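You operate a simulated robot arm through the tools that you are given. There is no shell and no other tool. Be economical: measure what you need, move in short steps, check, and stop when the job is done.

Carry out the task below with a simulated two-armed robot. There is one attempt and no reset: what you move stays moved.

TASK
Box the yellow-banded bundle and tape the carton shut.
Fine: shut both flaps, run the tape carriage along the whole seam and park it again.

It is judged by the outcome, as a careful person would: the job done as asked, and still so three seconds after it is handed in. It fails if anything else is knocked over, pushed out of place, dropped, spilled or broken.

THE ROBOT
Two 7-joint arms with two-finger parallel grippers on one trunk, on a base that drives. Base frame: it is fixed to the floor where the robot stands at the start and does not move with it; the origin is under the middle of the robot, x ahead of it, y to its left, z up. Units: m, degrees, N and s.
The left shoulder is at the start at [0.02, 0.138, 1.6], the right one opposite. Places, roughly: back flap of the shipping carton [-0.2, 0.2, 1.1]; bare patch [-0.2, -0.1, 1]; front flap of the shipping carton [-0.2, -0.1, 1]; shipping carton [-0.2, 0.1, 1]; tape carriage [-0.4, 0.2, 1.1]. Payload 1.57 kg a hand.
Tool frame (each hand has its own): the origin (TCP) lies between the finger pads and is the grasp point; the fingertips stand 0.03 m ahead of it; z points along the fingers, y is the line along which they close. The gripper opens to 0.08 m. The fingers are 0.017 m wide and 0.012 m thick; the gripper's body (0.04 by 0.082 m) begins 0.08 m behind the TCP.
Orientation is that of the tool frame in the base frame, as a unit quaternion [x, y, z, w]. With the fingers straight down and closing along the base's y, the tool's x points along the base's -x, its y along +y and its z along -z.

THE INTERFACE
- The arms move only by the tool send_rows. It takes "left_steps", "right_steps" or both (then of equal length, played together; a hand with none holds still); each is a list of rows, each an object of numbers (a shift or turn left out is 0, a gripper value left out holds the last): "jaw": the gripper command, from -1 (shut) to 1 (fully open), values between in proportion; "dx", "dy", "dz": the shift along the tool's x, y, z in mm; "rx", "ry", "rz": the turn, a rotation vector about the tool's x, y, z in degrees. In form: [{"jaw": .., "dx": .., "dy": .., "dz": .., "rx": .., "ry": .., "rz": ..}, ...]. A call has 1 to 10 rows; each row shifts and turns the commanded pose from where the row before left it, along the tool's axes as they then stand. Rows are played at 5 a second. More than 0.05 m and 8.6 degrees between two rows, or a gripper value outside its range, and nothing of the call is played. Where a pose cannot be reached the arm comes as near as it can. A force on the tool above 50 N (or 10 N above the force at the start of the call, whichever is more), or a blocked arm, ends the call early, and 0.2 s more pass. Each finger travels about 0.045 m/s and halts on what it meets, pressing with about 24 N; the grip force reading is that of the motor and also rises with nothing between the fingers. The clock runs only during rows and for 0.2 s after the last one: add rows that do not move to give the fingers time. The reply holds the time, the measured pose of the TCP, the force on the tool along the base axes, the opening and the grip force, in the units named above and with some noise, with the torque about the TCP (base axes, N m) and any sound that the robot's microphone picked up.
- Cameras (640 x 400 px; columns grow to the right, rows downward): "scene" is now at [0.1342, 0.0515, 1.4449]; the picture's right is [0.86, -0.52, 0.00], its down [-0.46, -0.77, -0.45] and it looks along [0.23, 0.38, -0.90] (base axes); focal length 214 px, centre (320, 200). "left" rides on the left gripper at [0.072, 0.007, -0.122] in its tool frame; the picture's right is [-0.09, 1.00, 0.00], its down [-0.84, -0.08, -0.54] and it looks along [-0.54, -0.05, 0.84] (tool axes); focal length 238 px, centre (320, 200). "right" rides on the right gripper at [0.072, -0.007, -0.122] in its tool frame; the picture's right is [0.09, 1.00, 0.00], its down [-0.84, 0.08, -0.54] and it looks along [-0.54, 0.05, 0.84] (tool axes); focal length 238 px, centre (320, 200). There is no depth. A picture from a camera that has moved, and an enlarged one, comes with that camera's place and axes in the base frame and with its lens.
- capture(camera): a new picture of that camera. It takes no simulated time.
- slide_trunk(by): slides the trunk up (or, below 0, down) by that many m; the arms and the scene camera ride with it, the base frame stays. It gives what a move gives, with no picture.
- base_move(legs): drives the robot by 1 to 6 legs, each [ahead, left, turn to the left] in m, m and degrees, along the robot's own axes; the way and the turn of a leg run together, so that a leg with both is an arc; at most 1.5 m and 180 degrees a leg. The arms and the cameras ride along, it lands a little off, and it stops where it bumps. It gives what a move gives.
- pan_tilt(pan, tilt): turns the head with the scene camera to pan (to the left, within 60 degrees either way) and tilt (down, from -29 to 69), counted from straight ahead of the robot. It gives what a move gives.
- enlarge(camera, box): a new picture of the part [left, top, right, bottom] of that camera's present view, enlarged. It takes no simulated time.
- finish_job(): hands the job in; it is judged then, once.

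Go step by step. Nothing tells you exact positions but the pictures and the camera data: compare them with the known pose of the tool, close in by small moves and look again before you grip or let go. The budget is 120 turns and 100 pictures, counting those below and the enlarged ones. Unless the task says otherwise, let go and move clear before handing in, and close with one line.

The tools are called after "Request:" as a command line: name --argument value ..., lists and objects as JSON in quotes. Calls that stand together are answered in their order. send_rows: Moves the arms, as the interface text tells. Its arguments: {"type":"object","properties":{"left_steps":{"type":"array","items":{"type":"object","properties":{"jaw":{"type":"number"},"dx":{"type":"number"},"dy":{"type":"number"},"dz":{"type":"number"},"rx":{"type":"number"},"ry":{"type":"number"},"rz":{"type":"number"}}}},"right_steps":{"type":"array","items":{"type":"object","properties":{"jaw":{"type":"number"},"dx":{"type":"number"},"dy":{"type":"number"},"dz":{"type":"number"},"rx":{"type":"number"},"ry":{"type":"number"},"rz":{"type":"number"}}}}},"required":[]} The other tools are called the same way: slide_trunk (by) slides the trunk up or down; base_move (legs) drives the base; pan_tilt (pan, tilt) turns the head that bears the scene camera; capture (camera) takes a picture; enlarge (camera, box) takes an enlarged picture of a part of a camera's view; finish_job () hands the job in.

At the start:

```text
time_s: 0.0
left_ee_pos: [0.222, 0.2962, 0.9995]
left_orientation: [-0.001, 1.0, 0.0, 0.0]
left_wrist_force: [1.0, 0.3, 0.2]
left_moment: [-0.02, -0.06, 0.02]
left_grip_width: 0.0797
left_finger_force: 0.1
right_ee_pos: [0.2938, 0.019, 1.3543]
right_orientation: [-0.001, 1.0, 0.0, -0.001]
right_wrist_force: [0.3, 0.7, -0.4]
right_moment: [-0.01, 0.0, -0.01]
right_grip_width: 0.0803
right_finger_force: 0.0
trunk travel left (down, up): [-0.975, 0.265]
robot x, y, heading: [0.0023, 0.0026, 0.1]
head pan, tilt: [58.9, 63.6]
```

scene: 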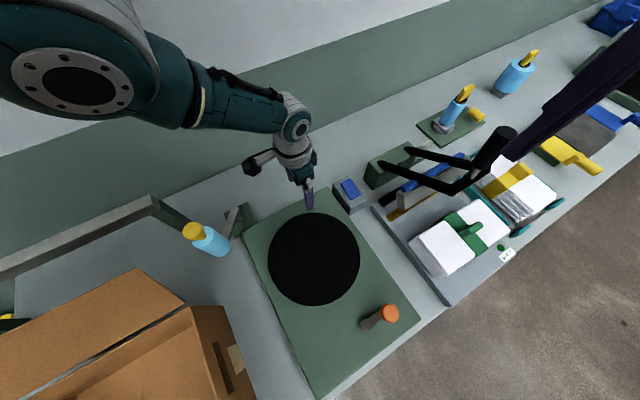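
right: 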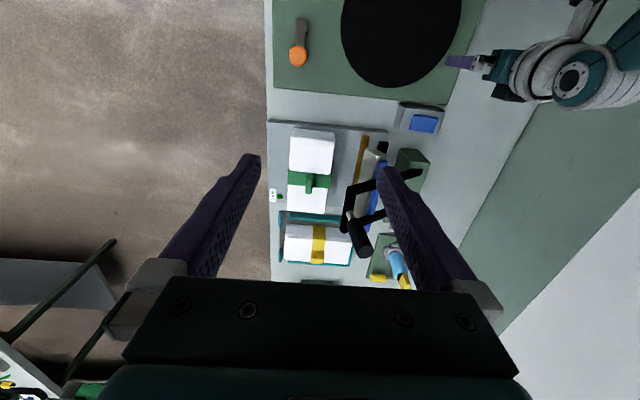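
left: 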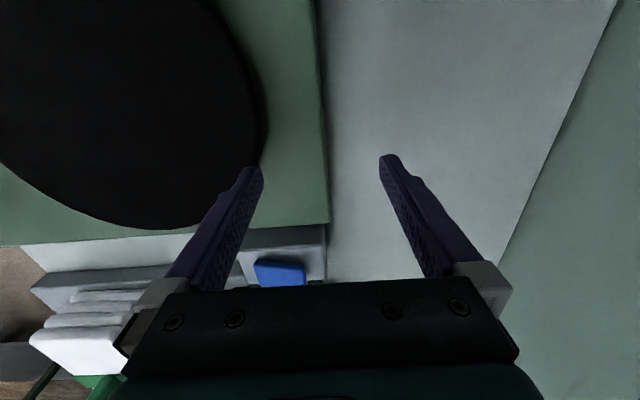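

I see a bench running along the robot's left, with the carton behind on the left, a green turntable mat in the middle, and banded bundles ahead. I'll look around before moving.

Request:
enlarge --camera "scene" --box '[340, 30, 640, 300]'

Request:
enlarge --camera "scene" --box '[0, 180, 320, 400]'

Request:
enlarge --camera "right" --box '[260, 90, 460, 290]'

```text
1.48 times, centred on (490, 165) of scene
camera zoom: at [0.1342, 0.0515, 1.4449], right [0.86, -0.52, 0.0], down [-0.46, -0.77, -0.45], along [0.23, 0.38, -0.9], focal length 318 px, centre (68, 252)
```

zoom: 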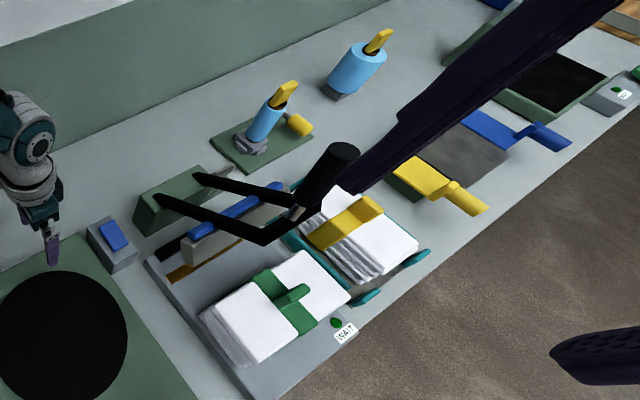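

```text
1.82 times, centred on (160, 290) of scene
camera zoom: at [0.1342, 0.0515, 1.4449], right [0.86, -0.52, 0.0], down [-0.46, -0.77, -0.45], along [0.23, 0.38, -0.9], focal length 390 px, centre (611, 36)
```

zoom: 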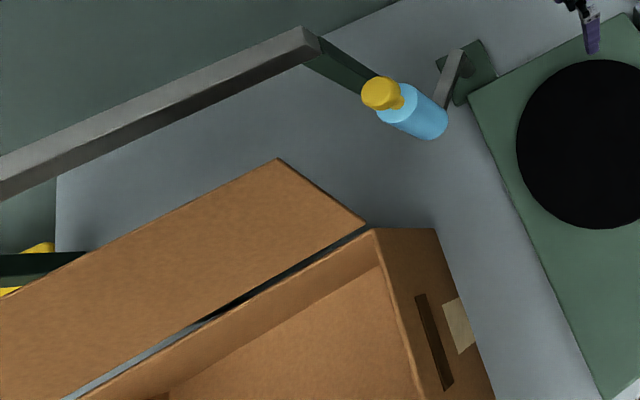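

```text
2.00 times, centred on (360, 190) of right
camera zoom: at [0.2217, 0.0135, 1.4743], right [-0.09, 1.0, 0.0], down [0.84, 0.08, 0.54], along [0.54, 0.05, -0.84], focal length 477 px, centre (240, 220)
```

zoom: 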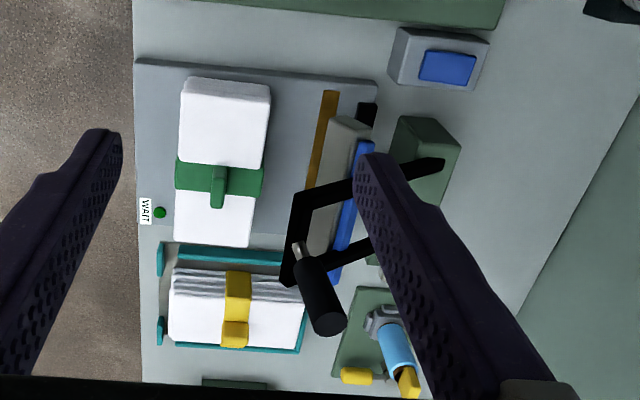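

The yellow-banded bundle sits in a teal cradle at roughly [0.7, 0.03]; the carton is at my back left. I'll pan around for clearer views.

Request:
pan_tilt --pan 0 --tilt 45

Request:
capture --camera "scene"

Request:
pan_tilt --pan 60 --tilt 35

Request:
capture --camera "scene"

```text
time_s: 1.3
left_ee_pos: [0.2231, 0.2965, 1.0005]
left_orientation: [0.0, 1.0, 0.0, 0.001]
left_wrist_force: [-0.5, -0.5, 0.5]
left_moment: [0.0, 0.03, 0.0]
left_grip_width: 0.08
left_finger_force: 0.0
right_ee_pos: [0.3008, 0.0163, 1.3582]
right_orientation: [0.003, 1.0, -0.001, 0.005]
right_wrist_force: [90.7, -62.2, 64.5]
right_moment: [8.45, 18.51, 5.84]
right_grip_width: 0.0799
right_finger_force: 0.1
trunk travel left (down, up): [-0.975, 0.265]
robot x, y, heading: [0.0, 0.0016, 0.0]
head pan, tilt: [0.0, 45.0]
```

```text
93 pictures are left
camera scene: at [0.1502, 0.0579, 1.4614], right [0.78, -0.63, 0.0], down [-0.48, -0.6, -0.64], along [0.4, 0.5, -0.77], focal length 214 px, centre (320, 200)
```

scene: 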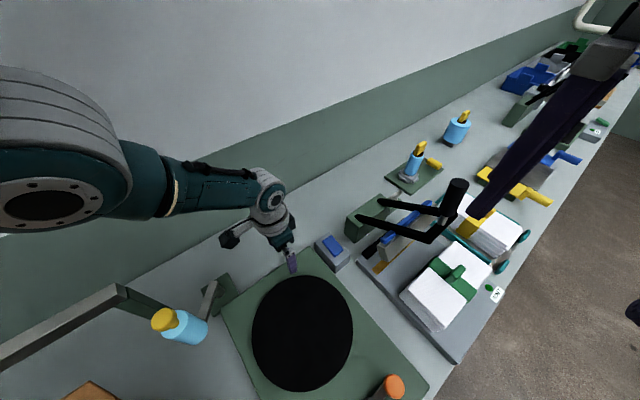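

```text
time_s: 2.6
left_ee_pos: [0.2227, 0.2968, 0.999]
left_orientation: [0.0, 1.0, -0.001, 0.001]
left_wrist_force: [0.0, -0.6, 0.7]
left_moment: [0.03, -0.01, 0.01]
left_grip_width: 0.0801
left_finger_force: 0.1
right_ee_pos: [0.292, 0.0198, 1.3527]
right_orientation: [-0.003, 1.0, -0.001, -0.002]
right_wrist_force: [1.0, 0.6, -0.7]
right_moment: [0.01, 0.02, 0.03]
right_grip_width: 0.0801
right_finger_force: 0.1
trunk travel left (down, up): [-0.975, 0.265]
robot x, y, heading: [0.0018, 0.003, -0.1]
head pan, tilt: [60.0, 35.0]
```

```text
92 pictures are left
camera scene: at [0.146, 0.0742, 1.4832], right [0.87, -0.5, 0.0], down [-0.29, -0.5, -0.82], along [0.41, 0.71, -0.57], focal length 214 px, centre (320, 200)
```

scene: 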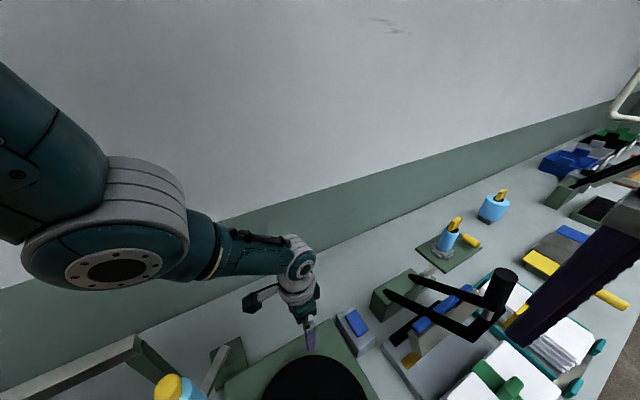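

The head bumped the right arm when panning; I'll avoid that. I raise the left hand clear of the bench and fold the right one back before moving the base.

Request:
send_rows --left_steps '[{"dz": -45}, {"dz": -45}, {"dz": -45}, {"dz": -45}, {"dz": -45}, {"dz": -45}, {"dz": -45}, {"dz": -30}]'

Request:
base_move --legs '[[0, -0.55, 0], [0, 0, 90]]'

Request:
capture --camera "scene"

```text
time_s: 4.4
left_ee_pos: [0.222, 0.2955, 1.3459]
left_orientation: [0.0, 1.0, -0.001, 0.0]
left_wrist_force: [0.6, 0.0, 0.3]
left_moment: [-0.01, -0.02, 0.01]
left_grip_width: 0.0798
left_finger_force: 0.1
right_ee_pos: [0.2948, 0.0203, 1.3536]
right_orientation: [0.0, 1.0, -0.001, -0.001]
right_wrist_force: [-0.5, -0.2, 0.0]
right_moment: [-0.01, -0.01, 0.0]
right_grip_width: 0.0799
right_finger_force: 0.0
trunk travel left (down, up): [-0.975, 0.265]
robot x, y, heading: [0.0022, -0.0022, -0.2]
head pan, tilt: [60.0, 35.0]
```

```text
time_s: 11.3
left_ee_pos: [-0.2908, -0.317, 1.3445]
left_orientation: [-0.7, 0.714, 0.0, 0.0]
left_wrist_force: [0.0, 0.6, 0.8]
left_moment: [0.0, -0.01, -0.01]
left_grip_width: 0.08
left_finger_force: 0.1
right_ee_pos: [-0.0159, -0.252, 1.3558]
right_orientation: [-0.7, 0.714, -0.001, -0.001]
right_wrist_force: [-1.0, -0.1, -0.3]
right_moment: [0.02, 0.01, 0.01]
right_grip_width: 0.0801
right_finger_force: 0.2
trunk travel left (down, up): [-0.975, 0.265]
robot x, y, heading: [-0.0016, -0.548, 88.7]
head pan, tilt: [60.0, 35.0]
```

```text
91 pictures are left
camera scene: at [-0.0724, -0.4033, 1.4832], right [0.52, 0.86, 0.0], down [0.49, -0.3, -0.82], along [-0.7, 0.42, -0.57], focal length 214 px, centre (320, 200)
```

scene: 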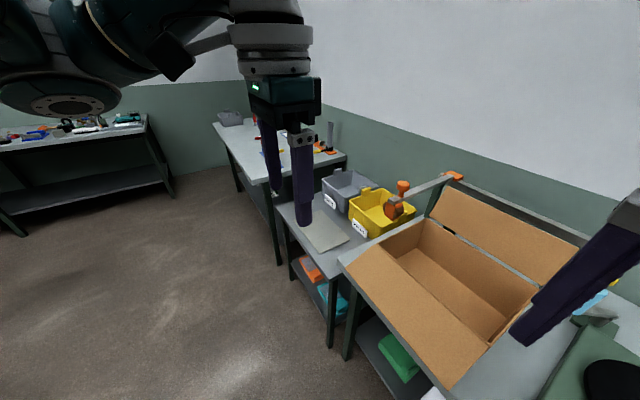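

I can now see the carton with its tape carriage (orange) at the left end of a rail. I move the right hand aside so the head can look ahead, and shift toward the carton.

Request:
send_rows --right_steps '[{"dy": -45}, {"dy": -45}, {"dy": -45}, {"dy": -45}, {"dy": -45}]'

Request:
base_move --legs '[[0, 0.2, 1]]'

Request:
pan_tilt --pan 0 --tilt 35

Request:
capture --camera "scene"

```text
time_s: 12.5
left_ee_pos: [-0.2925, -0.3166, 1.3445]
left_orientation: [-0.7, 0.714, 0.0, 0.0]
left_wrist_force: [-0.4, 0.4, 0.0]
left_moment: [-0.05, -0.02, 0.01]
left_grip_width: 0.0801
left_finger_force: 0.2
right_ee_pos: [0.2111, -0.2541, 1.3525]
right_orientation: [-0.701, 0.714, -0.001, 0.0]
right_wrist_force: [0.4, -0.6, 0.4]
right_moment: [0.01, 0.03, 0.0]
right_grip_width: 0.0798
right_finger_force: 0.1
trunk travel left (down, up): [-0.975, 0.265]
robot x, y, heading: [-0.0047, -0.5462, 88.7]
head pan, tilt: [60.0, 35.0]
```

```text
time_s: 14.1
left_ee_pos: [-0.4977, -0.3199, 1.346]
left_orientation: [-0.707, 0.708, 0.0, 0.0]
left_wrist_force: [0.3, -1.4, 0.0]
left_moment: [0.03, 0.02, 0.01]
left_grip_width: 0.0801
left_finger_force: 0.1
right_ee_pos: [0.0036, -0.2495, 1.3532]
right_orientation: [0.707, -0.707, 0.001, -0.001]
right_wrist_force: [0.9, 0.0, -1.1]
right_moment: [0.02, -0.02, 0.0]
right_grip_width: 0.0799
right_finger_force: 0.0
trunk travel left (down, up): [-0.975, 0.265]
robot x, y, heading: [-0.2024, -0.5482, 89.9]
head pan, tilt: [60.0, 35.0]
```

```text
time_s: 15.4
left_ee_pos: [-0.4967, -0.32, 1.344]
left_orientation: [-0.707, 0.708, 0.0, -0.001]
left_wrist_force: [-0.2, -0.2, 0.1]
left_moment: [-0.01, 0.0, 0.01]
left_grip_width: 0.08
left_finger_force: 0.0
right_ee_pos: [0.0028, -0.2493, 1.3524]
right_orientation: [-0.707, 0.707, 0.0, 0.0]
right_wrist_force: [0.5, 0.6, 0.4]
right_moment: [-0.02, -0.01, 0.01]
right_grip_width: 0.0796
right_finger_force: 0.1
trunk travel left (down, up): [-0.975, 0.265]
robot x, y, heading: [-0.204, -0.5448, 89.7]
head pan, tilt: [0.0, 35.0]
```

```text
90 pictures are left
camera scene: at [-0.1999, -0.3584, 1.4832], right [1.0, 0.0, 0.0], down [0.0, -0.57, -0.82], along [0.0, 0.82, -0.57], focal length 214 px, centre (320, 200)
```

scene: 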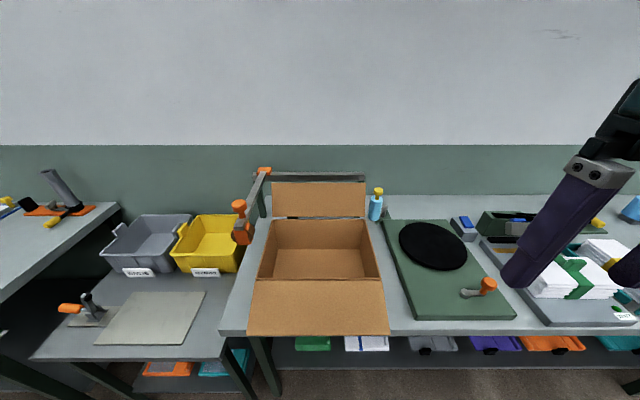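

The view is now clear: the carton is straight ahead with its back flap upright and front flap hanging outward. I enlarge the carton and the bundle areas.

Request:
enlarge --camera "scene" --box '[200, 150, 420, 350]'

Request:
enlarge --camera "scene" --box '[440, 180, 640, 340]'

```text
2.00 times, centred on (310, 250) of scene
camera zoom: at [-0.1999, -0.3584, 1.4832], right [1.0, 0.0, 0.0], down [0.0, -0.57, -0.82], along [0.0, 0.82, -0.57], focal length 429 px, centre (340, 100)
```

zoom: 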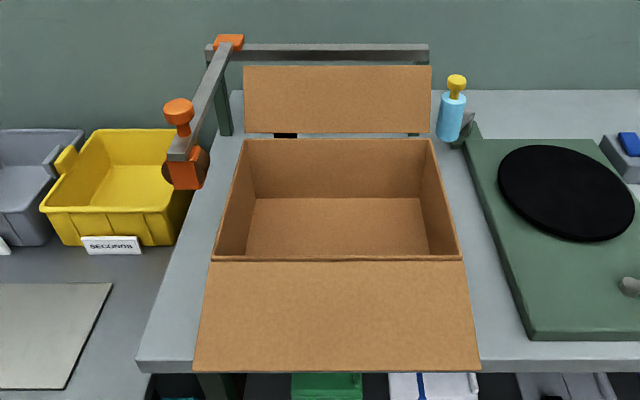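

```text
2.50 times, centred on (540, 260) of scene
camera zoom: at [-0.1999, -0.3584, 1.4832], right [1.0, 0.0, 0.0], down [0.0, -0.57, -0.82], along [0.0, 0.82, -0.57], focal length 536 px, centre (-230, 50)
```

zoom: 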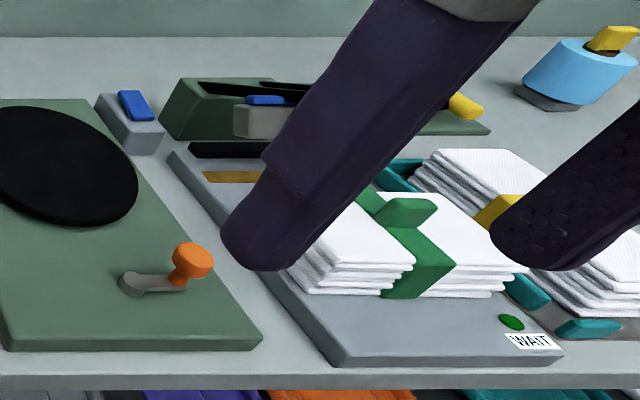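

Carton geometry estimated: rim z≈1.04, x −0.352…−0.053, y −0.051…0.167, flaps ~0.11 long; carriage knob near [−0.38, 0.04, 1.2]. Now I drive over to the yellow-banded bundle to look closely.

Request:
base_move --legs '[[0, -0.95, 0]]'

Request:
pan_tilt --pan 0 --tilt 50

Request:
capture --camera "scene"

Request:
capture --camera "left"

```text
time_s: 20.5
left_ee_pos: [0.4659, -0.3228, 1.3453]
left_orientation: [-0.706, 0.708, 0.0, 0.001]
left_wrist_force: [0.2, -0.2, 0.3]
left_moment: [0.0, 0.01, 0.01]
left_grip_width: 0.0799
left_finger_force: 0.3
right_ee_pos: [0.9674, -0.253, 1.3523]
right_orientation: [-0.706, 0.708, 0.0, 0.0]
right_wrist_force: [0.0, 0.8, 0.2]
right_moment: [0.03, 0.02, -0.02]
right_grip_width: 0.08
right_finger_force: 0.1
trunk travel left (down, up): [-0.975, 0.265]
robot x, y, heading: [0.7615, -0.5459, 89.8]
head pan, tilt: [0.0, 35.0]
```

```text
time_s: 21.2
left_ee_pos: [0.4662, -0.3234, 1.3453]
left_orientation: [-0.705, 0.709, 0.001, 0.0]
left_wrist_force: [-0.2, -0.6, 0.1]
left_moment: [-0.01, -0.05, 0.01]
left_grip_width: 0.08
left_finger_force: 0.2
right_ee_pos: [0.9676, -0.2525, 1.3519]
right_orientation: [-0.706, 0.709, 0.0, -0.001]
right_wrist_force: [-0.5, 0.4, 0.0]
right_moment: [-0.03, 0.0, -0.02]
right_grip_width: 0.0802
right_finger_force: 0.0
trunk travel left (down, up): [-0.975, 0.265]
robot x, y, heading: [0.7631, -0.5516, 89.7]
head pan, tilt: [0.0, 50.0]
```

```text
87 pictures are left
camera scene: at [0.7641, -0.3727, 1.4615], right [1.0, 0.0, 0.0], down [0.0, -0.77, -0.64], along [0.0, 0.64, -0.77], focal length 214 px, centre (320, 200)
```

scene: 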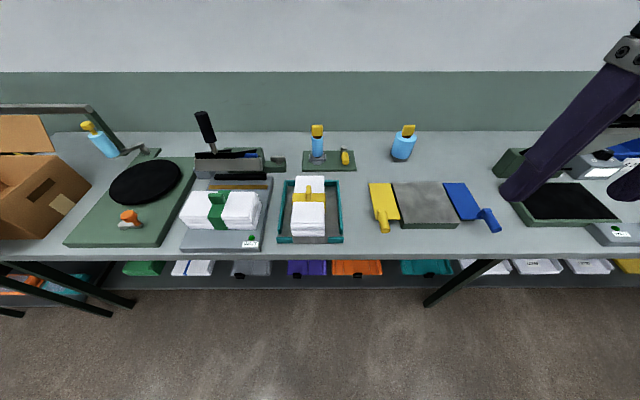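

```text
86 pictures are left
camera left: at [0.4605, -0.396, 1.4668], right [-1.0, 0.1, 0.0], down [0.08, 0.84, 0.54], along [0.05, 0.54, -0.84], focal length 238 px, centre (320, 200)
```

left: 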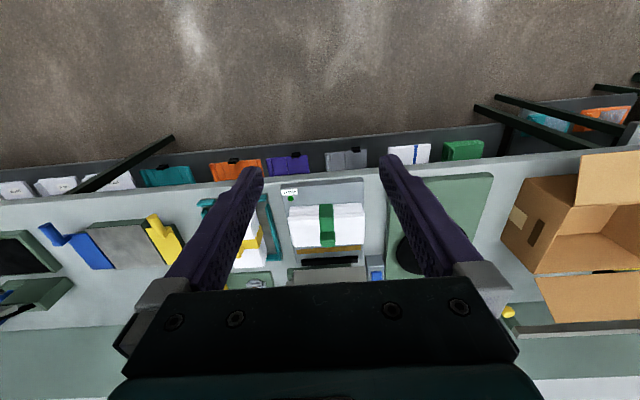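

Request:
enlarge --camera "scene" --box '[250, 140, 370, 260]'

Request:
enlarge --camera "scene" --box '[150, 100, 290, 260]'

```text
3.33 times, centred on (310, 200) of scene
camera zoom: at [0.7641, -0.3727, 1.4615], right [1.0, 0.0, 0.0], down [0.0, -0.77, -0.64], along [0.0, 0.64, -0.77], focal length 715 px, centre (353, 200)
```

zoom: 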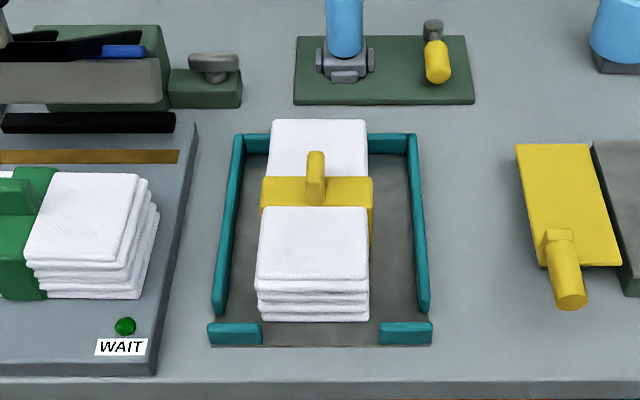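

```text
2.50 times, centred on (220, 180) of scene
camera zoom: at [0.7641, -0.3727, 1.4615], right [1.0, 0.0, 0.0], down [0.0, -0.77, -0.64], along [0.0, 0.64, -0.77], focal length 536 px, centre (570, 250)
```

zoom: 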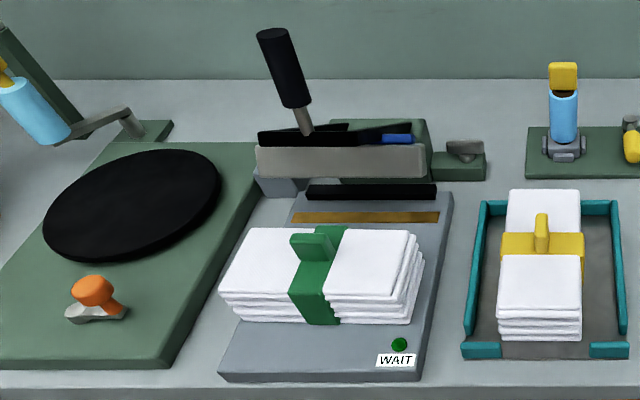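

The bundle's yellow fin is near [0.73, 0.05, ~0.98], thin along x, lying in an open teal tray. I lower the trunk a little, line the robot up, and move the left hand above the fin.

Request:
slide_trunk --by -0.2

Request:
base_move --legs '[[0, -0.13, 0], [0.22, 0, 0]]'

Request:
capture --camera "scene"

Request:
capture --camera "left"

```text
time_s: 23.4
left_ee_pos: [0.4673, -0.3227, 1.1446]
left_orientation: [-0.706, 0.709, -0.001, 0.0]
left_wrist_force: [1.1, -0.7, -0.5]
left_moment: [0.01, 0.03, -0.02]
left_grip_width: 0.0798
left_finger_force: 0.0
right_ee_pos: [0.9675, -0.2531, 1.1532]
right_orientation: [-0.706, 0.708, 0.0, 0.0]
right_wrist_force: [0.5, -0.4, 0.2]
right_moment: [-0.04, 0.01, -0.01]
right_grip_width: 0.08
right_finger_force: 0.0
trunk travel left (down, up): [-0.775, 0.465]
robot x, y, heading: [0.7608, -0.5486, 89.7]
head pan, tilt: [0.0, 50.0]
```

```text
time_s: 26.0
left_ee_pos: [0.6012, -0.106, 1.1445]
left_orientation: [-0.705, 0.709, -0.001, 0.0]
left_wrist_force: [-0.9, 0.4, -0.4]
left_moment: [-0.01, 0.0, -0.01]
left_grip_width: 0.08
left_finger_force: 0.0
right_ee_pos: [1.1022, -0.0355, 1.1534]
right_orientation: [0.707, -0.707, 0.001, 0.0]
right_wrist_force: [-0.2, -0.3, 0.2]
right_moment: [0.0, -0.01, 0.01]
right_grip_width: 0.08
right_finger_force: 0.0
trunk travel left (down, up): [-0.775, 0.465]
robot x, y, heading: [0.8972, -0.333, 89.7]
head pan, tilt: [0.0, 50.0]
```

```text
83 pictures are left
camera scene: at [0.8983, -0.1552, 1.2615], right [1.0, 0.0, 0.0], down [0.0, -0.77, -0.64], along [0.0, 0.64, -0.77], focal length 214 px, centre (320, 200)
```

scene: 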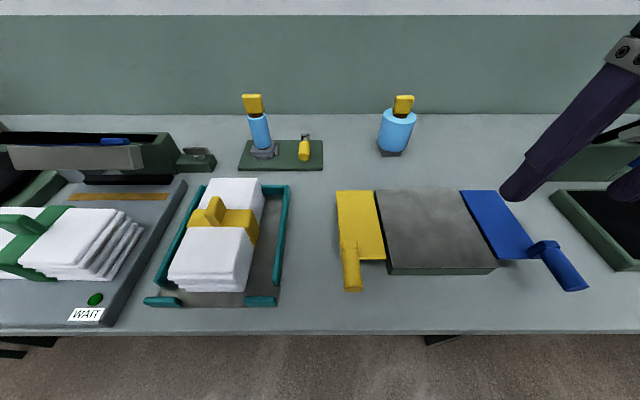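

```text
82 pictures are left
camera left: at [0.5948, -0.1788, 1.2668], right [-1.0, 0.09, 0.0], down [0.08, 0.84, 0.54], along [0.05, 0.54, -0.84], focal length 238 px, centre (320, 200)
```

left: 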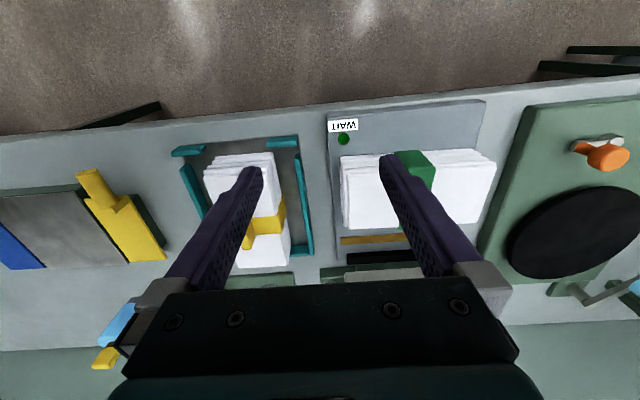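

Fin top triangulates to about [0.730, 0.06, 0.997]. One enlarged look for its extents before approaching.

Request:
enlarge --camera "scene" --box '[140, 160, 300, 310]'

Request:
send_rows --left_steps '[{"dx": 40}, {"dx": 40}, {"dx": 40}, {"dx": 40}, {"dy": -40, "jaw": 0.3}, {"dy": -40}, {"dy": -46}]'

Request:
capture --camera "left"

Request:
capture --camera "scene"

```text
2.67 times, centred on (220, 235) of scene
camera zoom: at [0.8983, -0.1552, 1.2615], right [1.0, 0.0, 0.0], down [0.0, -0.77, -0.64], along [0.0, 0.64, -0.77], focal length 572 px, centre (587, 107)
```

zoom: 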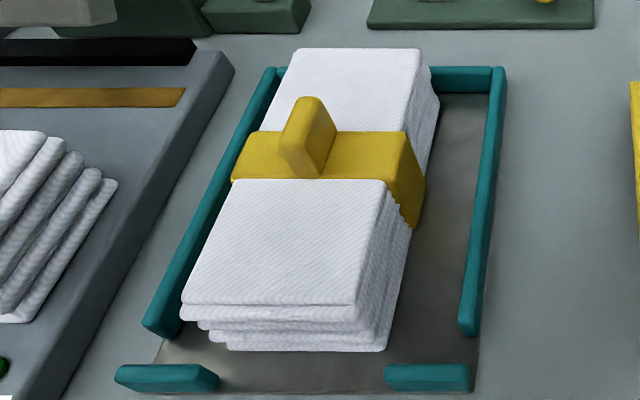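

```text
time_s: 27.6
left_ee_pos: [0.6281, -0.162, 1.0847]
left_orientation: [-0.707, 0.707, 0.0, -0.001]
left_wrist_force: [0.6, 0.1, -0.6]
left_moment: [0.0, -0.03, 0.0]
left_grip_width: 0.052
left_finger_force: 0.0
left hand out of reach, approached as far as the arm can: row 2, 3, 4, 5, 6, 7
right_ee_pos: [1.1006, -0.0343, 1.1532]
right_orientation: [-0.707, 0.708, -0.001, 0.0]
right_wrist_force: [-0.3, 0.2, 1.0]
right_moment: [0.04, -0.02, 0.0]
right_grip_width: 0.0799
right_finger_force: 0.0
trunk travel left (down, up): [-0.775, 0.465]
robot x, y, heading: [0.8956, -0.3311, 89.6]
head pan, tilt: [0.0, 50.0]
```

```text
80 pictures are left
camera left: at [0.6211, -0.2353, 1.207], right [-1.0, 0.09, 0.0], down [0.08, 0.84, 0.54], along [0.05, 0.54, -0.84], focal length 238 px, centre (320, 200)
```

left: 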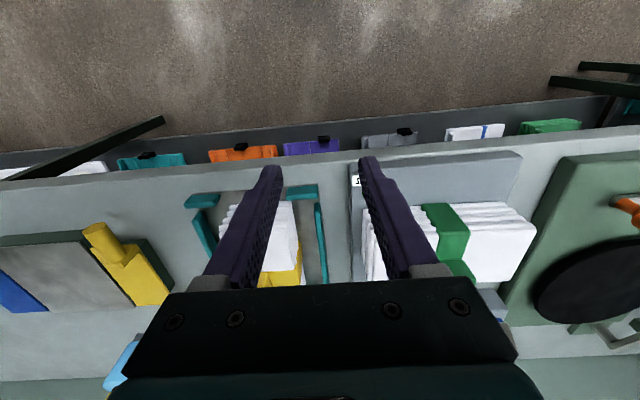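

```text
79 pictures are left
camera scene: at [0.8983, -0.1551, 1.2615], right [1.0, 0.0, 0.0], down [0.0, -0.77, -0.64], along [0.0, 0.64, -0.77], focal length 214 px, centre (320, 200)
```

scene: 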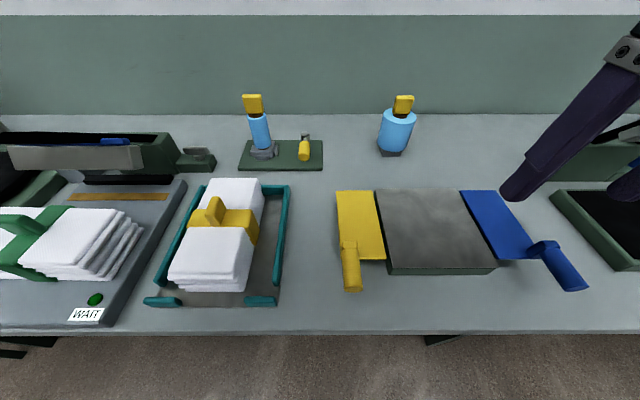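

The tool's x points back toward the robot, so I went the wrong way (harmlessly). I correct the direction.

Request:
send_rows --left_steps '[{"dx": -40}, {"dx": -40}, {"dx": -40}, {"dx": -40}]'

```text
time_s: 28.6
left_ee_pos: [0.6265, -0.0021, 1.084]
left_orientation: [-0.706, 0.709, 0.0, 0.0]
left_wrist_force: [0.1, 0.2, 0.8]
left_moment: [0.05, -0.01, -0.01]
left_grip_width: 0.052
left_finger_force: 0.0
right_ee_pos: [1.1022, -0.0351, 1.1528]
right_orientation: [-0.706, 0.708, -0.001, 0.0]
right_wrist_force: [-0.3, 0.1, 0.5]
right_moment: [0.02, -0.01, -0.05]
right_grip_width: 0.08
right_finger_force: 0.1
trunk travel left (down, up): [-0.775, 0.465]
robot x, y, heading: [0.8923, -0.3314, 89.9]
head pan, tilt: [0.0, 50.0]
```

Request:
send_rows --left_steps '[{"dz": -30, "dy": -35}, {"dy": -35}, {"dy": -34}, {"dx": -28}, {"dx": -28}]'

Request:
capture --camera "left"

Request:
capture --camera "scene"

```text
time_s: 29.8
left_ee_pos: [0.7316, 0.054, 1.1147]
left_orientation: [-0.706, 0.708, 0.0, 0.0]
left_wrist_force: [-0.1, -0.1, -0.4]
left_moment: [-0.02, 0.01, 0.0]
left_grip_width: 0.0523
left_finger_force: 0.1
right_ee_pos: [1.1018, -0.0346, 1.1532]
right_orientation: [-0.706, 0.708, -0.001, -0.001]
right_wrist_force: [0.6, 0.6, -0.6]
right_moment: [0.02, -0.02, 0.01]
right_grip_width: 0.0801
right_finger_force: 0.1
trunk travel left (down, up): [-0.775, 0.465]
robot x, y, heading: [0.8997, -0.3298, 90.0]
head pan, tilt: [0.0, 50.0]
```

```text
78 pictures are left
camera left: at [0.7252, -0.0186, 1.2361], right [-1.0, 0.09, 0.0], down [0.08, 0.84, 0.54], along [0.05, 0.54, -0.84], focal length 238 px, centre (320, 200)
```

left: 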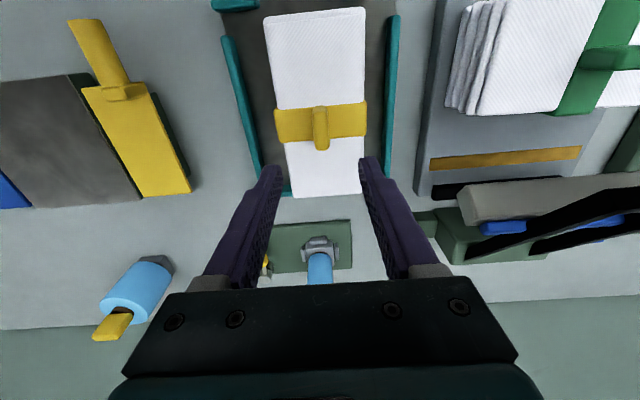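

```text
77 pictures are left
camera scene: at [0.8983, -0.1552, 1.2615], right [1.0, 0.0, 0.0], down [0.0, -0.77, -0.64], along [0.0, 0.64, -0.77], focal length 214 px, centre (320, 200)
```

scene: 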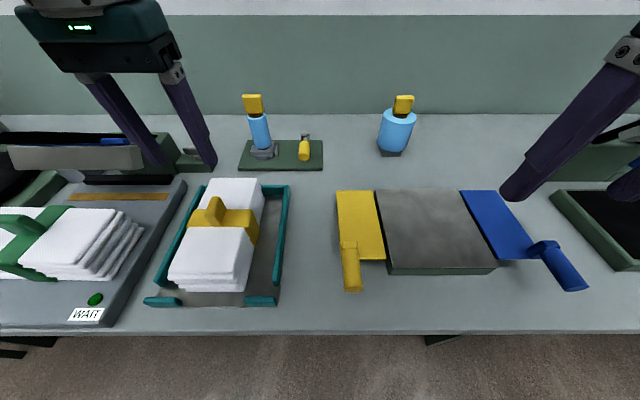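

The fin lies directly under the hand (x≈0.731, y≈0.053). I descend in steps.

Request:
send_rows --left_steps '[{"dz": 35}, {"dz": 35}, {"dz": 25}]'

Request:
enlarge --camera "scene" --box '[140, 100, 300, 310]'

Request:
capture --camera "left"

```text
time_s: 30.6
left_ee_pos: [0.733, 0.0528, 1.0202]
left_orientation: [-0.706, 0.708, 0.0, 0.0]
left_wrist_force: [0.1, 0.3, -0.5]
left_moment: [0.0, 0.01, -0.06]
left_grip_width: 0.0523
left_finger_force: 0.0
right_ee_pos: [1.102, -0.0352, 1.1541]
right_orientation: [-0.707, 0.708, -0.001, 0.0]
right_wrist_force: [1.0, -0.1, 0.0]
right_moment: [0.03, -0.03, -0.02]
right_grip_width: 0.0798
right_finger_force: 0.1
trunk travel left (down, up): [-0.775, 0.465]
robot x, y, heading: [0.8936, -0.3312, 89.9]
head pan, tilt: [0.0, 50.0]
```

```text
1.90 times, centred on (220, 205) of scene
camera zoom: at [0.8983, -0.1552, 1.2615], right [1.0, 0.0, 0.0], down [0.0, -0.77, -0.64], along [0.0, 0.64, -0.77], focal length 408 px, centre (510, 190)
```

zoom: 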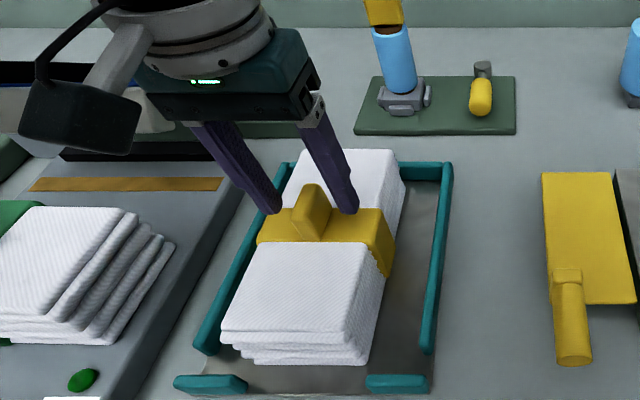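

```text
75 pictures are left
camera left: at [0.7273, -0.0194, 1.1429], right [-1.0, 0.1, 0.0], down [0.08, 0.84, 0.54], along [0.05, 0.54, -0.84], focal length 238 px, centre (320, 200)
```

left: 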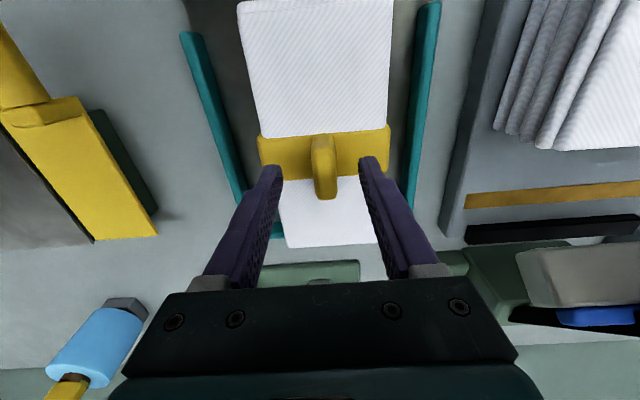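

Request:
send_rows --left_steps '[{"dz": 8, "dx": 6}, {"dz": 8, "dy": 1}, {}, {"jaw": -1}, {}, {}, {}, {}]'

Request:
enlarge --camera "scene" --box '[140, 100, 300, 310]'

```text
time_s: 32.4
left_ee_pos: [0.7318, 0.0469, 1.0061]
left_orientation: [-0.706, 0.708, 0.0, 0.0]
left_wrist_force: [-1.7, 0.2, -0.9]
left_moment: [-0.02, -0.02, 0.0]
left_grip_width: 0.0158
left_finger_force: 23.8
right_ee_pos: [1.1013, -0.0358, 1.1533]
right_orientation: [-0.706, 0.708, -0.001, -0.001]
right_wrist_force: [-0.1, -1.0, 0.8]
right_moment: [-0.02, -0.02, -0.01]
right_grip_width: 0.0799
right_finger_force: 0.0
trunk travel left (down, up): [-0.775, 0.465]
robot x, y, heading: [0.8963, -0.3315, 89.7]
head pan, tilt: [0.0, 50.0]
```

```text
1.90 times, centred on (220, 205) of scene
camera zoom: at [0.8981, -0.1552, 1.2615], right [1.0, 0.0, 0.0], down [0.0, -0.77, -0.64], along [0.0, 0.64, -0.77], focal length 408 px, centre (510, 190)
```

zoom: 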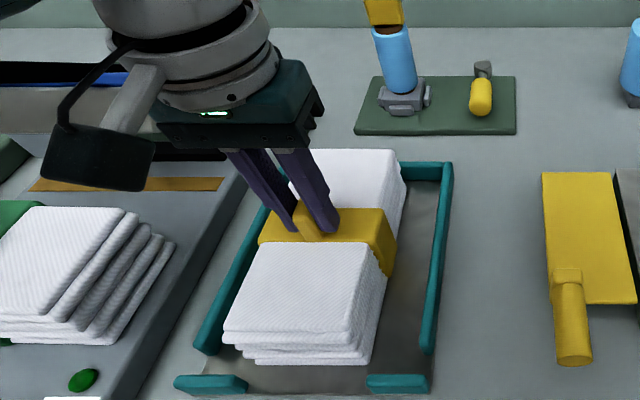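

The fin is gripped (width 0.016, 24 N). I lift slowly.

Request:
send_rows --left_steps '[{"dz": -10}, {"dz": -15}, {"dz": -20}, {"dz": -25}, {"dz": -25}, {"dz": -25}, {"dz": -25}, {}]'

Request:
capture --camera "scene"

```text
time_s: 34.2
left_ee_pos: [0.7322, 0.0481, 1.1491]
left_orientation: [-0.707, 0.708, 0.0, -0.001]
left_wrist_force: [0.1, 0.0, -0.6]
left_moment: [0.01, -0.01, -0.01]
left_grip_width: 0.0
left_finger_force: 21.8
right_ee_pos: [1.1014, -0.0343, 1.1528]
right_orientation: [-0.706, 0.708, -0.001, 0.0]
right_wrist_force: [0.6, -1.2, -0.2]
right_moment: [-0.01, 0.0, -0.01]
right_grip_width: 0.0802
right_finger_force: 0.0
trunk travel left (down, up): [-0.775, 0.465]
robot x, y, heading: [0.8982, -0.3307, 89.8]
head pan, tilt: [0.0, 50.0]
```

```text
73 pictures are left
camera scene: at [0.8983, -0.1551, 1.2615], right [1.0, 0.0, 0.0], down [0.0, -0.77, -0.64], along [0.0, 0.64, -0.77], focal length 214 px, centre (320, 200)
```

scene: 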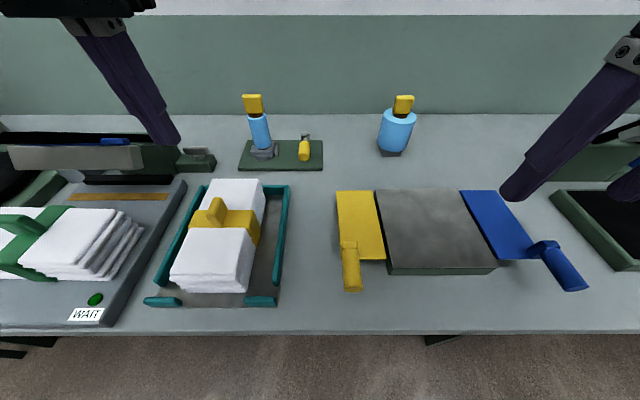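

The fingers slipped off; the bundle is still in place. I'll grip deeper, feeling down until the tips just touch the band.

Request:
send_rows --left_steps '[{"jaw": 0.1}, {}, {"dz": 40}, {"dz": 40}, {"dz": 40}, {"dz": 25}, {"dz": 5, "dx": 2}, {}]'

Request:
enlarge --camera "scene" --box '[180, 140, 270, 250]'

Request:
capture --camera "left"

```text
time_s: 36.0
left_ee_pos: [0.7313, 0.0447, 0.9999]
left_orientation: [-0.706, 0.708, 0.0, -0.001]
left_wrist_force: [0.4, -0.3, -0.2]
left_moment: [0.03, -0.02, 0.03]
left_grip_width: 0.044
left_finger_force: 0.1
right_ee_pos: [1.1017, -0.0358, 1.1537]
right_orientation: [-0.707, 0.708, 0.0, -0.002]
right_wrist_force: [0.1, 0.4, 0.5]
right_moment: [-0.01, 0.0, 0.01]
right_grip_width: 0.0799
right_finger_force: 0.1
trunk travel left (down, up): [-0.775, 0.465]
robot x, y, heading: [0.898, -0.3305, 89.6]
head pan, tilt: [0.0, 50.0]
```

```text
3.64 times, centred on (225, 195) of scene
camera zoom: at [0.8983, -0.1552, 1.2615], right [1.0, 0.0, 0.0], down [0.0, -0.77, -0.64], along [0.0, 0.64, -0.77], focal length 780 px, centre (666, 218)
```

zoom: 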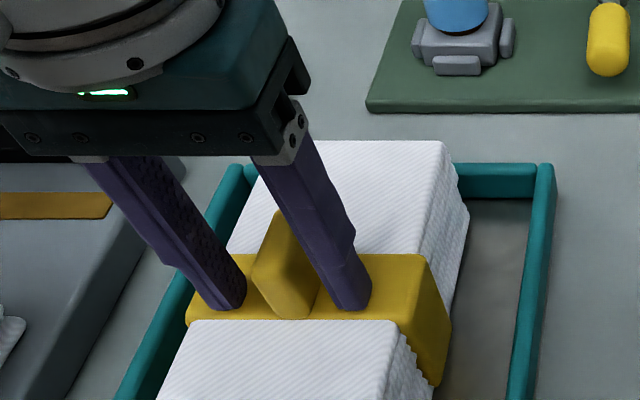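

```text
71 pictures are left
camera left: at [0.7247, -0.0285, 1.121], right [-1.0, 0.09, 0.0], down [0.08, 0.84, 0.54], along [0.05, 0.54, -0.84], focal length 238 px, centre (320, 200)
```

left: 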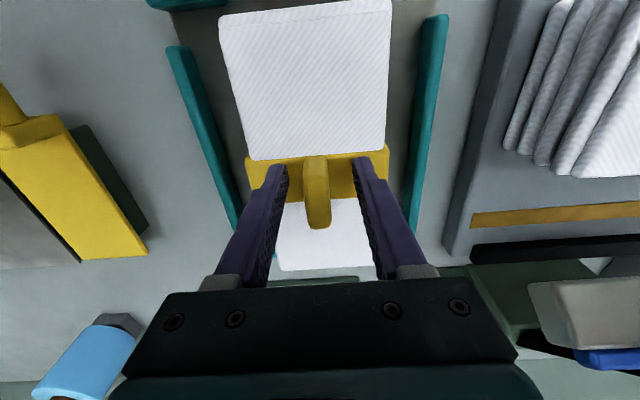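

Request:
send_rows --left_steps '[{"dz": 4}, {"dz": 4}, {"dz": 3}, {}]'

```text
time_s: 36.5
left_ee_pos: [0.7312, 0.0455, 0.9979]
left_orientation: [-0.707, 0.708, -0.002, -0.001]
left_wrist_force: [-1.9, -10.6, 23.8]
left_moment: [-0.28, 0.52, 0.03]
left_grip_width: 0.0439
left_finger_force: 0.0
right_ee_pos: [1.1008, -0.0357, 1.1531]
right_orientation: [-0.707, 0.707, 0.0, 0.0]
right_wrist_force: [-0.7, 0.4, 0.2]
right_moment: [-0.02, 0.02, -0.02]
right_grip_width: 0.08
right_finger_force: 0.0
trunk travel left (down, up): [-0.775, 0.465]
robot x, y, heading: [0.8953, -0.3305, 90.0]
head pan, tilt: [0.0, 50.0]
stopped in row 2 (left hand): the force on the tool passed its limit at 61 N (the readings are from after the stop); the commanded pose is now the measured one
```

Request:
send_rows --left_steps '[{"dz": -2}, {"jaw": -1}, {}, {}, {}, {}, {"dz": -5}, {"dz": -5}, {"dz": -5}, {}]'

Request:
enlarge --camera "scene" --box '[140, 140, 300, 310]'

```text
time_s: 38.7
left_ee_pos: [0.7319, 0.0434, 1.0132]
left_orientation: [-0.706, 0.708, -0.003, 0.0]
left_wrist_force: [-0.3, -0.4, -2.8]
left_moment: [0.01, -0.02, 0.01]
left_grip_width: 0.0157
left_finger_force: 24.2
right_ee_pos: [1.1017, -0.0345, 1.1526]
right_orientation: [-0.707, 0.707, -0.001, 0.0]
right_wrist_force: [-0.3, -0.2, -0.3]
right_moment: [0.06, 0.03, 0.0]
right_grip_width: 0.0801
right_finger_force: 0.1
trunk travel left (down, up): [-0.775, 0.465]
robot x, y, heading: [0.8953, -0.3316, 89.9]
head pan, tilt: [0.0, 50.0]
```

```text
2.35 times, centred on (220, 225) of scene
camera zoom: at [0.8983, -0.1556, 1.2614], right [1.0, 0.0, 0.0], down [0.0, -0.77, -0.64], along [0.0, 0.64, -0.77], focal length 505 px, centre (555, 141)
```

zoom: 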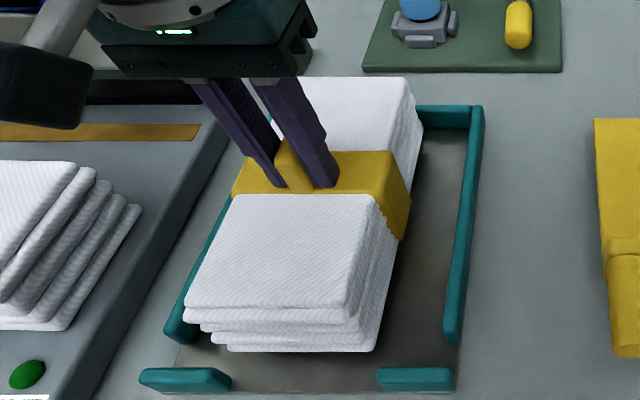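

Request:
send_rows --left_steps '[{"dz": -5}, {"dz": -5}, {"dz": -5}, {"dz": -5}, {}]'

Request:
enlarge --camera "scene" --box '[140, 140, 300, 310]'

```text
time_s: 39.9
left_ee_pos: [0.7321, 0.0443, 1.0329]
left_orientation: [-0.706, 0.709, -0.003, 0.0]
left_wrist_force: [-0.2, 0.5, -3.9]
left_moment: [-0.03, -0.01, -0.01]
left_grip_width: 0.016
left_finger_force: 24.1
right_ee_pos: [1.1021, -0.0352, 1.1529]
right_orientation: [-0.707, 0.707, -0.001, 0.0]
right_wrist_force: [-0.3, -0.5, -0.6]
right_moment: [0.0, -0.01, 0.0]
right_grip_width: 0.08
right_finger_force: 0.0
trunk travel left (down, up): [-0.775, 0.465]
robot x, y, heading: [0.8964, -0.3298, 89.9]
head pan, tilt: [0.0, 50.0]
```

```text
2.35 times, centred on (220, 225) of scene
camera zoom: at [0.8983, -0.1556, 1.2614], right [1.0, 0.0, 0.0], down [0.0, -0.77, -0.64], along [0.0, 0.64, -0.77], focal length 505 px, centre (555, 141)
```

zoom: 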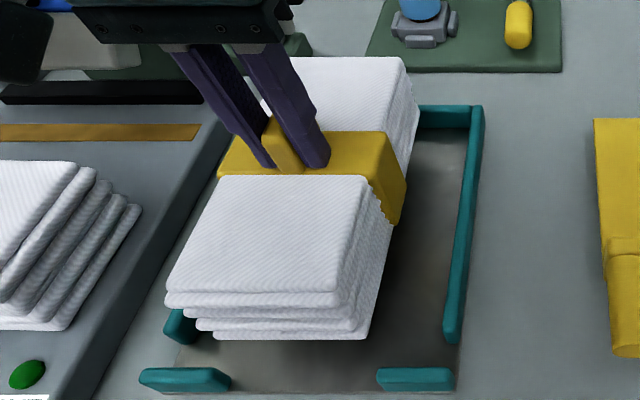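

The bundle is lifted cleanly (about 4 N). I lift it further gently.

Request:
send_rows --left_steps '[{"dz": -8}, {"dz": -12}, {"dz": -15}, {"dz": -18}, {"dz": -18}, {"dz": -18}, {"dz": -18}, {"dz": -18}, {"dz": -12}, {"dz": -8}]'

Request:
send_rows --left_steps '[{"dz": -6}, {"dz": -6}, {}]'

Request:
capture --camera "scene"

```text
time_s: 42.1
left_ee_pos: [0.7328, 0.0439, 1.1789]
left_orientation: [-0.707, 0.707, -0.002, 0.0]
left_wrist_force: [0.3, -0.7, -2.9]
left_moment: [-0.02, 0.03, 0.03]
left_grip_width: 0.0159
left_finger_force: 24.1
right_ee_pos: [1.1028, -0.0347, 1.154]
right_orientation: [0.707, -0.707, 0.001, 0.0]
right_wrist_force: [0.5, 0.1, -0.8]
right_moment: [0.01, -0.03, -0.02]
right_grip_width: 0.0801
right_finger_force: 0.1
trunk travel left (down, up): [-0.775, 0.465]
robot x, y, heading: [0.8961, -0.3317, 89.9]
head pan, tilt: [0.0, 50.0]
```

```text
time_s: 42.9
left_ee_pos: [0.7321, 0.0446, 1.1899]
left_orientation: [-0.706, 0.708, -0.003, 0.0]
left_wrist_force: [0.6, 0.6, -3.2]
left_moment: [-0.06, 0.01, 0.02]
left_grip_width: 0.0159
left_finger_force: 23.9
right_ee_pos: [1.1024, -0.0357, 1.1524]
right_orientation: [0.707, -0.707, 0.001, 0.0]
right_wrist_force: [-0.2, 0.4, -0.4]
right_moment: [0.0, 0.01, 0.01]
right_grip_width: 0.0801
right_finger_force: 0.0
trunk travel left (down, up): [-0.775, 0.465]
robot x, y, heading: [0.8981, -0.3297, 89.9]
head pan, tilt: [0.0, 50.0]
```

```text
68 pictures are left
camera scene: at [0.8983, -0.1556, 1.2614], right [1.0, 0.0, 0.0], down [0.0, -0.77, -0.64], along [0.0, 0.64, -0.77], focal length 214 px, centre (320, 200)
```

scene: 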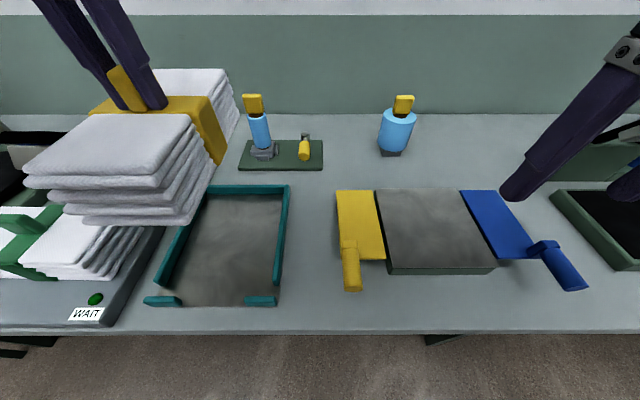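

Held firmly. I back away from the bench before travelling sideways.

Request:
base_move --legs '[[-0.1, 0, 0], [-0.27, 0, 0]]'

Request:
capture --camera "scene"

```text
time_s: 45.6
left_ee_pos: [0.7304, -0.33, 1.19]
left_orientation: [0.708, -0.706, 0.002, -0.001]
left_wrist_force: [-0.8, 0.0, -3.4]
left_moment: [0.02, 0.04, -0.01]
left_grip_width: 0.0157
left_finger_force: 24.5
right_ee_pos: [1.1005, -0.407, 1.1524]
right_orientation: [0.708, -0.706, 0.001, 0.0]
right_wrist_force: [-0.5, -0.4, 1.0]
right_moment: [0.02, 0.0, -0.01]
right_grip_width: 0.0798
right_finger_force: 0.0
trunk travel left (down, up): [-0.775, 0.465]
robot x, y, heading: [0.8962, -0.7044, 90.2]
head pan, tilt: [0.0, 50.0]
```

```text
67 pictures are left
camera scene: at [0.8974, -0.5289, 1.2614], right [1.0, 0.0, 0.0], down [0.0, -0.77, -0.64], along [0.0, 0.64, -0.77], focal length 214 px, centre (320, 200)
```

scene: 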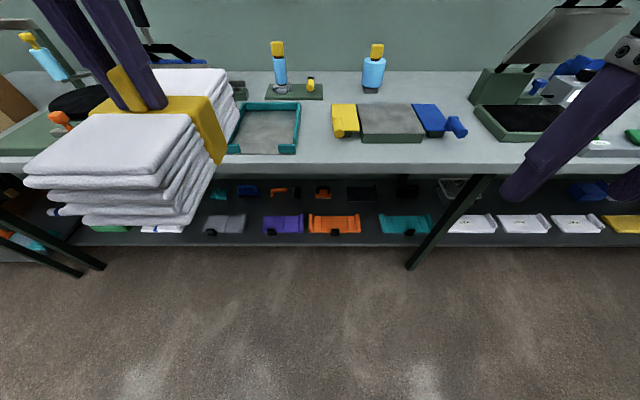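

Secure. I drive left to in front of the carton and start turning the bundle 90° so its long side lies along the carton.

Request:
base_move --legs '[[0, 0.15, 0], [0, 0.78, 0]]'

Request:
send_rows --left_steps '[{"rz": -5}, {"rz": -8}, {"rz": -8}, {"rz": -8}, {"rz": -8}, {"rz": -8}, {}]'

Request:
capture --camera "scene"

```text
time_s: 50.7
left_ee_pos: [-0.2023, -0.3332, 1.1906]
left_orientation: [0.709, -0.705, 0.003, 0.0]
left_wrist_force: [-0.1, 0.6, -3.2]
left_moment: [-0.03, 0.0, -0.02]
left_grip_width: 0.0158
left_finger_force: 24.1
right_ee_pos: [0.1683, -0.4095, 1.1536]
right_orientation: [0.711, -0.703, 0.001, -0.001]
right_wrist_force: [-0.1, 0.2, -0.4]
right_moment: [-0.01, 0.0, 0.03]
right_grip_width: 0.08
right_finger_force: 0.1
trunk travel left (down, up): [-0.775, 0.465]
robot x, y, heading: [-0.0325, -0.7078, 90.2]
head pan, tilt: [0.0, 50.0]
```

```text
time_s: 52.3
left_ee_pos: [-0.2018, -0.3337, 1.1894]
left_orientation: [0.925, -0.379, 0.002, 0.002]
left_wrist_force: [0.5, -0.1, -3.5]
left_moment: [-0.04, -0.01, 0.01]
left_grip_width: 0.0156
left_finger_force: 24.2
right_ee_pos: [0.167, -0.4089, 1.1524]
right_orientation: [0.71, -0.704, 0.0, 0.0]
right_wrist_force: [0.7, -0.1, -0.9]
right_moment: [0.0, 0.01, -0.01]
right_grip_width: 0.0802
right_finger_force: 0.1
trunk travel left (down, up): [-0.775, 0.465]
robot x, y, heading: [-0.0369, -0.7099, 90.3]
head pan, tilt: [0.0, 50.0]
```

```text
66 pictures are left
camera scene: at [-0.0345, -0.5317, 1.2614], right [1.0, 0.01, 0.0], down [0.01, -0.77, -0.64], along [0.0, 0.64, -0.77], focal length 214 px, centre (320, 200)
```

scene: 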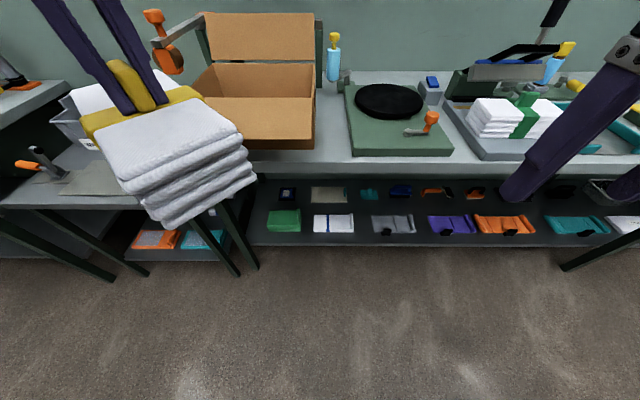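

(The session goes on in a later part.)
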